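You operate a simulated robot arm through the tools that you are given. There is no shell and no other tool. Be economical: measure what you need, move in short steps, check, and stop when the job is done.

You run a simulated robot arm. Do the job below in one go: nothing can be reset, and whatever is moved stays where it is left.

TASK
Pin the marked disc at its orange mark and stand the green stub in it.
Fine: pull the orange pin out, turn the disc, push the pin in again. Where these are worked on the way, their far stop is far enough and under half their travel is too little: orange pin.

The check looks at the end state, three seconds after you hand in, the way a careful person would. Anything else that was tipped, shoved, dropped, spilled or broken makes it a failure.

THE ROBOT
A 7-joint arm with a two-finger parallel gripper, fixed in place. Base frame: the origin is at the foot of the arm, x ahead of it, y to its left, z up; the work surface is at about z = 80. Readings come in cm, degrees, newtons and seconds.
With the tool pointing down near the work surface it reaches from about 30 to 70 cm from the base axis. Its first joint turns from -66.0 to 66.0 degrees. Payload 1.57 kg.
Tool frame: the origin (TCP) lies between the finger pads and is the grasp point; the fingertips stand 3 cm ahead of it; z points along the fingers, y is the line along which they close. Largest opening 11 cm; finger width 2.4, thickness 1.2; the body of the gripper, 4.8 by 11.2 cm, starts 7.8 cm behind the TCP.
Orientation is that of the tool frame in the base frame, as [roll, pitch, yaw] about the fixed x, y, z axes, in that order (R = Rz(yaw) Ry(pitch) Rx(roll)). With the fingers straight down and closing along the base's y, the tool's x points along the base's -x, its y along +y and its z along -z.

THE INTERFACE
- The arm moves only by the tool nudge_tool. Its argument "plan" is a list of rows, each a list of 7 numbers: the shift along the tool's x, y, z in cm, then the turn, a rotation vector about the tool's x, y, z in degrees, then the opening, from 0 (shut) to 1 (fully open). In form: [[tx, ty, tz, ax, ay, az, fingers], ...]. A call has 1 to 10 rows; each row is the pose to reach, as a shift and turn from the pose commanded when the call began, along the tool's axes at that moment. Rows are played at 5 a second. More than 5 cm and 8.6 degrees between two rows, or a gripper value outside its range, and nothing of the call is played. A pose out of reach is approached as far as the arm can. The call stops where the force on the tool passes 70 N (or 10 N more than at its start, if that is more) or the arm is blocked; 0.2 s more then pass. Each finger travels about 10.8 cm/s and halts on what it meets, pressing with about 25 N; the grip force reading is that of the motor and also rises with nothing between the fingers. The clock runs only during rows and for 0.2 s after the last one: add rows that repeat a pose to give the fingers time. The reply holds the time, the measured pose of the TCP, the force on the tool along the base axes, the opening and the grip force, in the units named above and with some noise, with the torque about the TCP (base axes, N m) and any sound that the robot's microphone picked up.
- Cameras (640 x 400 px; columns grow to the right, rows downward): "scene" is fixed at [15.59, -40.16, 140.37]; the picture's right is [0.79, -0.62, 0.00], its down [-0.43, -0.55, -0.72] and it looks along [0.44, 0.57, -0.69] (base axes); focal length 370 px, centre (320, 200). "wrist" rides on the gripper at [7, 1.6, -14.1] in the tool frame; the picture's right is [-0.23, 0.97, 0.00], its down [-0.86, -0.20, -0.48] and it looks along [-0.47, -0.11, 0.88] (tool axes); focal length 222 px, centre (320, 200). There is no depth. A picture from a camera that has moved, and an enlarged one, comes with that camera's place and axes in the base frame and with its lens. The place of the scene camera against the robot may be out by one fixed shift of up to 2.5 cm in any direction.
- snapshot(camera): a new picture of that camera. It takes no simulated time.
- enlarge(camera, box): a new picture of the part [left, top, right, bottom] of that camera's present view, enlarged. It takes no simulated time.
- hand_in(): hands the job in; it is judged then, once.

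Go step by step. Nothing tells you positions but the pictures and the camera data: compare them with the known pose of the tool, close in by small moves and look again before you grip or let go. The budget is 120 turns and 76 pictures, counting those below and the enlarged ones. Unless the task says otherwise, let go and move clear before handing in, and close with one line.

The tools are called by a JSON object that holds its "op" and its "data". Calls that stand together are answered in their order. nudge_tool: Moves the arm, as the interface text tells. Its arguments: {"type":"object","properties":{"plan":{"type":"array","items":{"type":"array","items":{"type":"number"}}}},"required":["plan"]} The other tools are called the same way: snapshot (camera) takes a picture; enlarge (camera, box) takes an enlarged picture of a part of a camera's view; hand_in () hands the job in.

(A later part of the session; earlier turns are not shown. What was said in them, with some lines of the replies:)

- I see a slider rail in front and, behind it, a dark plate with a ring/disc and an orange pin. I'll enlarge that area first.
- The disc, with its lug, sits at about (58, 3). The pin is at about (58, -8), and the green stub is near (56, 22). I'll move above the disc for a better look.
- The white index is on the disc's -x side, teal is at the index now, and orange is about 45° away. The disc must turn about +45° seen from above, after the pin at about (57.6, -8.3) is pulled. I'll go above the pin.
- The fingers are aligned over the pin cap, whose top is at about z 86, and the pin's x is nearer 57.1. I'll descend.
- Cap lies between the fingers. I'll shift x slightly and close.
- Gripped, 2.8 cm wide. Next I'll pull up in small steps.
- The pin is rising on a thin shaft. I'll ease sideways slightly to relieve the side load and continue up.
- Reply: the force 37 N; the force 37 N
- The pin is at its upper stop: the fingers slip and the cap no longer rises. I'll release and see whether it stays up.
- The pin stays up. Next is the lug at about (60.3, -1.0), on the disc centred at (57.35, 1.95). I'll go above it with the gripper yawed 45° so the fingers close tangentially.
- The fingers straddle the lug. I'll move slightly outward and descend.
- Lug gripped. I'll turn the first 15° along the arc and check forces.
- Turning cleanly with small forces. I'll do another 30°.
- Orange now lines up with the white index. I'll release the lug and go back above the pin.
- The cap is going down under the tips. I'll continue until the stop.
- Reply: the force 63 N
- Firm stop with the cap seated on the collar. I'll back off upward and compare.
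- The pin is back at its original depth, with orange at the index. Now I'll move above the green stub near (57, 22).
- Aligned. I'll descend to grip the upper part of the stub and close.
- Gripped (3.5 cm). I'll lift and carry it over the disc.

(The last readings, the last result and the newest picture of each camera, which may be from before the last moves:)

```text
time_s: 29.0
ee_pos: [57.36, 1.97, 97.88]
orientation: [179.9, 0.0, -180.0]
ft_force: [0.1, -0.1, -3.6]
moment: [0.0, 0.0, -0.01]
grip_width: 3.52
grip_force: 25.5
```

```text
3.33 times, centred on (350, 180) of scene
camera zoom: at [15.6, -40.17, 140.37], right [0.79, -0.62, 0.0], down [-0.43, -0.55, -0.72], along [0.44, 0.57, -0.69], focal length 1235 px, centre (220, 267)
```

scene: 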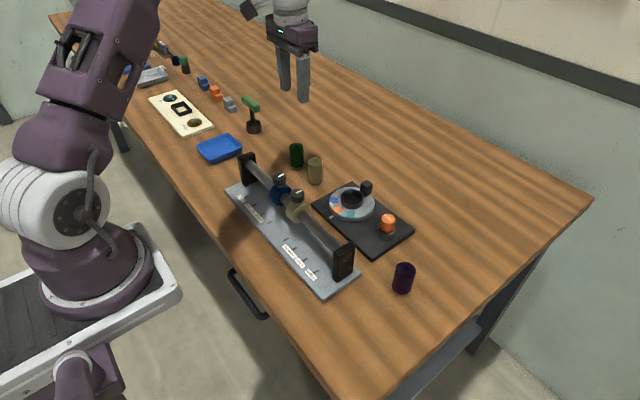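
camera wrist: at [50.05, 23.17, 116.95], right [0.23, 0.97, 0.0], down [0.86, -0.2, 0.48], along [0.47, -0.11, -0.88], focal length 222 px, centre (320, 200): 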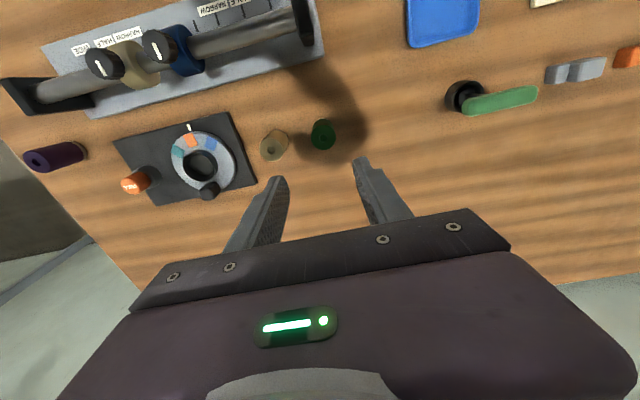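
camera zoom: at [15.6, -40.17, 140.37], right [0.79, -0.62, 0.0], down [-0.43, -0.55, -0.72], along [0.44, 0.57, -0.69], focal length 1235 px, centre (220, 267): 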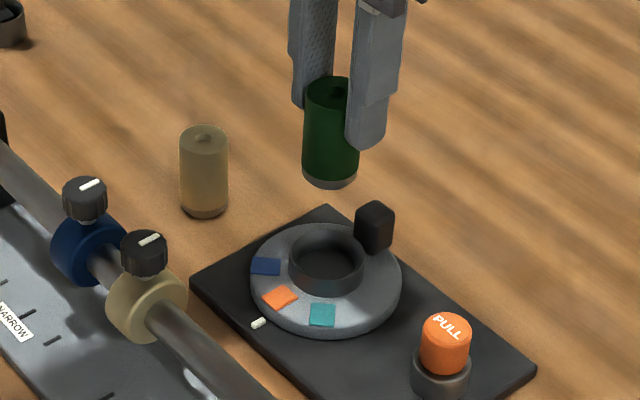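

{"op": "nudge_tool", "data": {"plan": [[0, 0, 3, 0, 0, 0, 0.2], [0, 0, 5.6, 0, 0, 0, 0.2], [0, 0, 5.6, 0, 0, 0, 0.2]]}}

{"op": "enlarge", "data": {"camera": "wrist", "box": [240, 80, 400, 200]}}

{"op": "enlarge", "data": {"camera": "scene", "box": [310, 150, 410, 230]}}

```text
time_s: 29.8
ee_pos: [57.3, 2.01, 92.0]
orientation: [-180.0, 0.0, 180.0]
ft_force: [-0.2, -0.5, -3.5]
moment: [0.02, 0.01, 0.0]
grip_width: 3.53
grip_force: 25.2
```

```text
3.33 times, centred on (320, 140) of wrist
camera zoom: at [50.34, 3.61, 106.29], right [0.23, 0.97, 0.0], down [0.86, -0.2, 0.48], along [0.47, -0.11, -0.88], focal length 740 px, centre (320, 400)
```

zoom: 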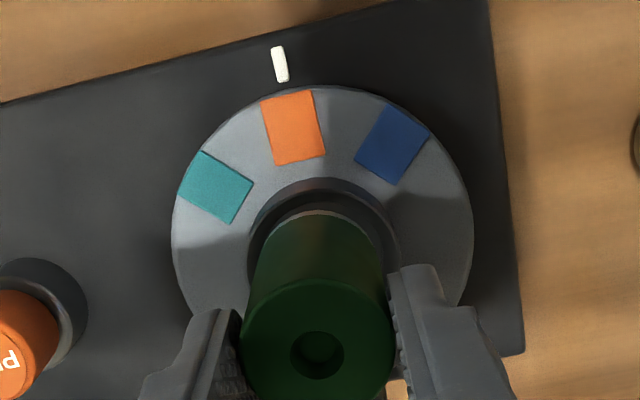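

```text
5.00 times, centred on (360, 190) of scene
camera zoom: at [15.6, -40.16, 140.37], right [0.79, -0.62, 0.0], down [-0.43, -0.55, -0.72], along [0.44, 0.57, -0.69], focal length 1853 px, centre (120, 250)
```

zoom: 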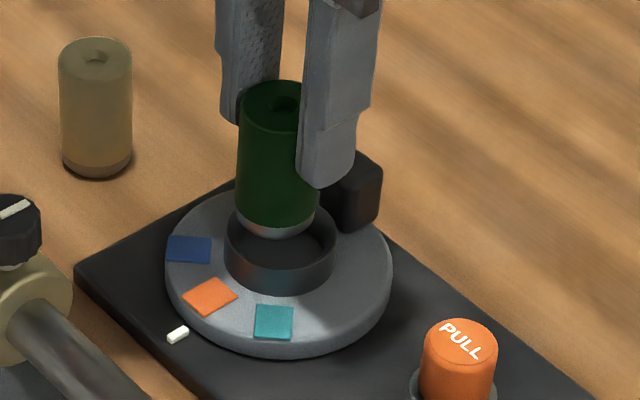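

Stub is centred over the hub to within a millimetre or two. I'll lower it gently.

{"op": "nudge_tool", "data": {"plan": [[-0.12, 0, 0.4, 0, 0, 0, 0.2], [-0.12, 0, 0.8, 0, 0, 0, 0.2], [-0.12, 0, 1.2, 0, 0, 0, 0.2], [-0.12, 0, 1.6, 0, 0, 0, 0.2], [-0.12, 0, 1.6, 0, 0, 0, 0.2]]}}

{"op": "enlarge", "data": {"camera": "scene", "box": [310, 150, 410, 230]}}

{"op": "enlarge", "data": {"camera": "wrist", "box": [240, 80, 400, 200]}}

```text
time_s: 31.0
ee_pos: [57.44, 1.98, 90.28]
orientation: [180.0, 0.1, -179.9]
ft_force: [-0.3, 0.1, -2.9]
moment: [0.01, 0.0, 0.04]
grip_width: 3.52
grip_force: 25.2
```

```text
5.00 times, centred on (360, 190) of scene
camera zoom: at [15.6, -40.16, 140.37], right [0.79, -0.62, 0.0], down [-0.43, -0.55, -0.72], along [0.44, 0.57, -0.69], focal length 1853 px, centre (120, 250)
```

zoom: 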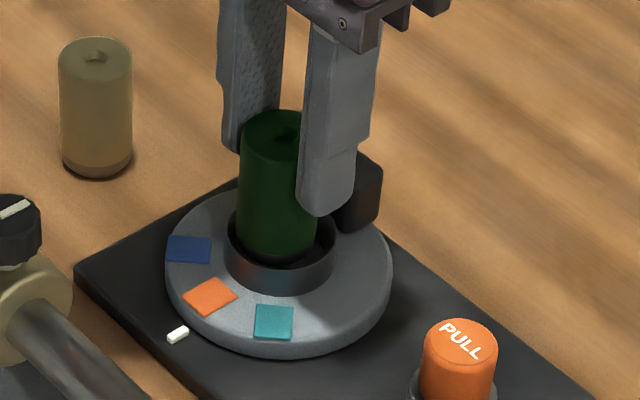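

```text
3.33 times, centred on (320, 140) of wrist
camera zoom: at [50.51, 3.62, 104.62], right [0.23, 0.97, 0.0], down [0.86, -0.2, 0.48], along [0.47, -0.11, -0.88], focal length 740 px, centre (320, 400)
```

zoom: 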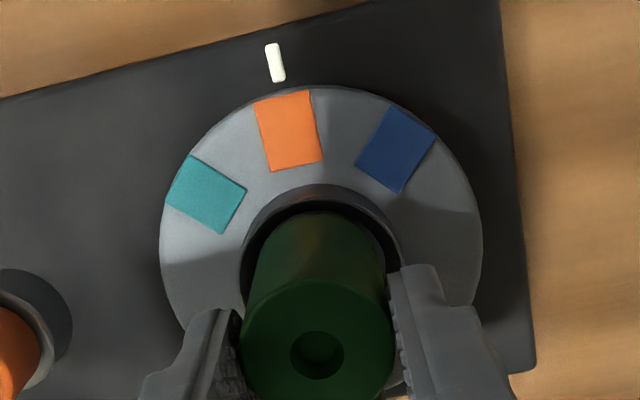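

The stub is entering the hole without contact. I'll continue down gently.

{"op": "nudge_tool", "data": {"plan": [[0, 0, 0.3, 0, 0, 0, 0.2], [0, 0, 0.6, 0, 0, 0, 0.2], [0, 0, 0.9, 0, 0, 0, 0.2], [0, 0, 1.1, 0, 0, 0, 0.2], [0, 0, 1.1, 0, 0, 0, 0.2]]}}

{"op": "enlarge", "data": {"camera": "scene", "box": [310, 150, 410, 230]}}

```text
time_s: 32.2
ee_pos: [57.51, 1.93, 89.45]
orientation: [179.9, 0.1, -179.9]
ft_force: [6.9, 0.3, -0.8]
moment: [-0.01, -0.37, -0.02]
grip_width: 3.51
grip_force: 24.8
```

```text
5.00 times, centred on (360, 190) of scene
camera zoom: at [15.61, -40.16, 140.37], right [0.79, -0.62, 0.0], down [-0.43, -0.55, -0.72], along [0.44, 0.57, -0.69], focal length 1853 px, centre (120, 250)
```

zoom: 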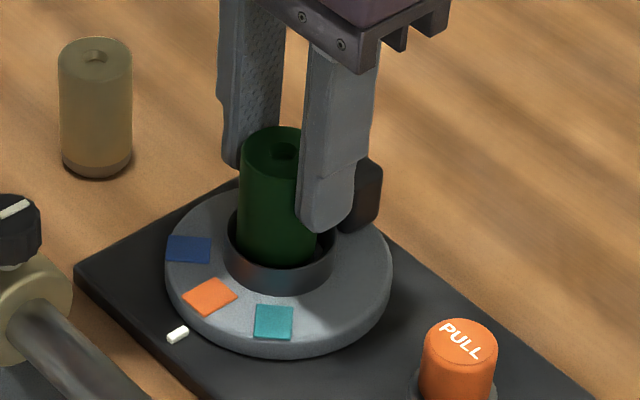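

Slight wall contact on the -x side, so I'll shift a touch to +x and go on.

{"op": "nudge_tool", "data": {"plan": [[-0.12, 0, 0, 0, 0, 0, 0.2], [-0.12, 0, 0.25, 0, 0, 0, 0.2], [-0.12, 0, 0.5, 0, 0, 0, 0.2], [-0.12, 0, 0.5, 0, 0, 0, 0.2]]}}

{"op": "enlarge", "data": {"camera": "scene", "box": [310, 150, 410, 230]}}

```text
time_s: 33.2
ee_pos: [57.64, 2.03, 88.64]
orientation: [-180.0, -0.1, -180.0]
ft_force: [0.3, 0.1, 6.3]
moment: [-0.03, 0.04, 0.01]
grip_width: 3.52
grip_force: 24.8
```

```text
5.00 times, centred on (360, 190) of scene
camera zoom: at [15.58, -40.17, 140.38], right [0.79, -0.62, 0.0], down [-0.43, -0.55, -0.72], along [0.45, 0.57, -0.69], focal length 1853 px, centre (120, 250)
```

zoom: 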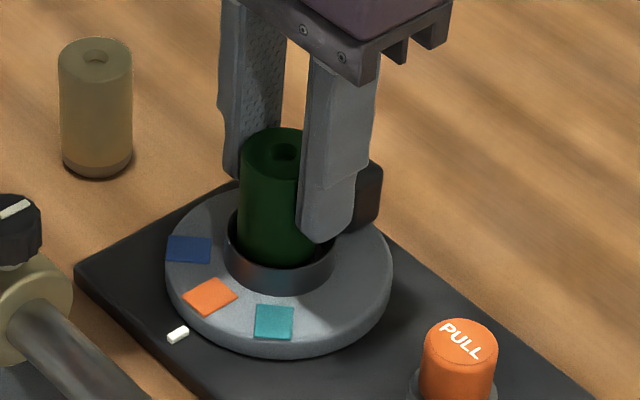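

The stub no longer descends and shows about 6 N upward, so it stands on the hole's floor, upright. I'll release and retreat straight up.

{"op": "nudge_tool", "data": {"plan": [[0, 0, -0.1, 0, 0, 0, 0.25], [0, 0, -0.1, 0, 0, 0, 0.36], [0, 0, -0.1, 0, 0, 0, 0.46], [0, 0, -0.1, 0, 0, 0, 0.46], [0, 0, -3, 0, 0, 0, 0.46], [0, 0, -7, 0, 0, 0, 0.46], [0, 0, -11, 0, 0, 0, 0.46], [0, 0, -15, 0, 0, 0, 0.46], [4, 0, -17, 0, 0, 0, 0.46], [4, 0, -17, 0, 0, 0, 0.46]]}}

{"op": "enlarge", "data": {"camera": "scene", "box": [300, 140, 420, 240]}}

{"op": "snapshot", "data": {"camera": "scene"}}

{"op": "enlarge", "data": {"camera": "wrist", "box": [220, 80, 420, 240]}}

```text
time_s: 35.4
ee_pos: [53.75, 2.22, 106.08]
orientation: [-179.9, 0.1, 179.8]
ft_force: [-1.0, -0.2, 0.0]
moment: [0.01, -0.02, -0.01]
grip_width: 5.05
grip_force: 0.1
```

```text
4.00 times, centred on (360, 190) of scene
camera zoom: at [15.59, -40.17, 140.37], right [0.79, -0.62, 0.0], down [-0.43, -0.55, -0.72], along [0.44, 0.57, -0.69], focal length 1482 px, centre (160, 240)
```

zoom: 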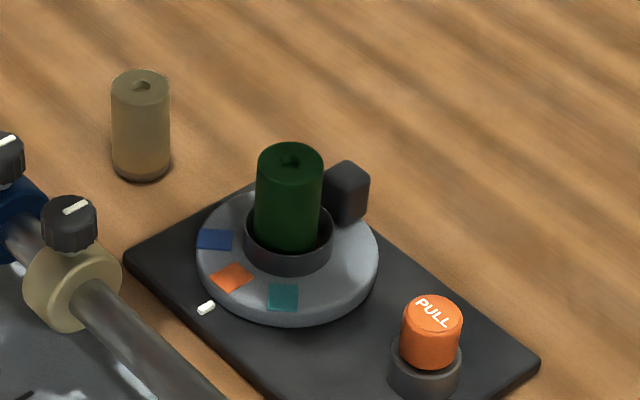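

```text
24 pictures are left
```

scene: 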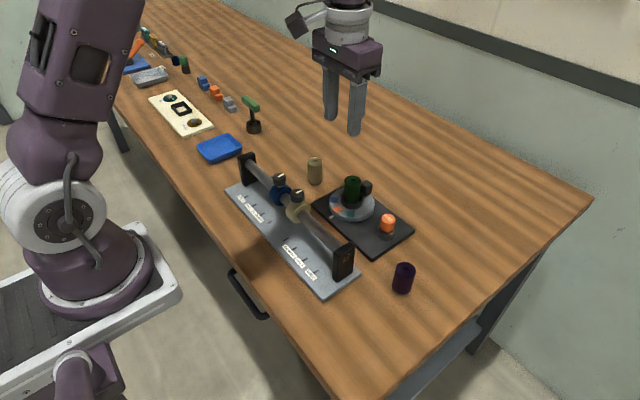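

```text
2.50 times, centred on (320, 160) of wrist
camera zoom: at [46.77, 3.81, 120.25], right [0.23, 0.97, 0.0], down [0.85, -0.2, 0.48], along [0.47, -0.11, -0.88], focal length 555 px, centre (320, 300)
```

zoom: 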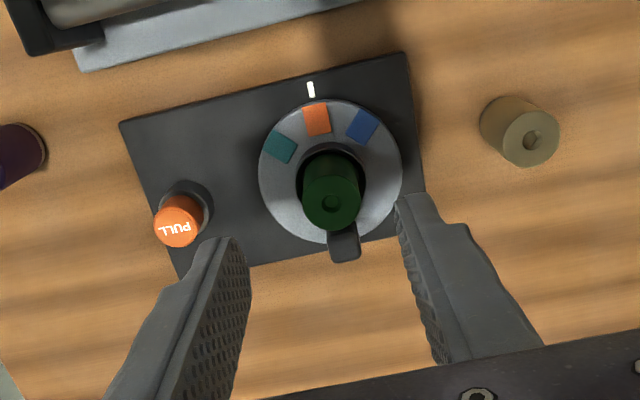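

The orange mark is at the index, the pin is fully in, the green stub stands upright in the disc, and nothing else was disturbed. The gripper is clear, so I'll hand in.

{"op": "hand_in", "data": {}}

```text
The job is handed in.
```

The disc is pinned with its orange mark at the white index, the green stub stands in it, and I've handed the job in; no verdict came back.
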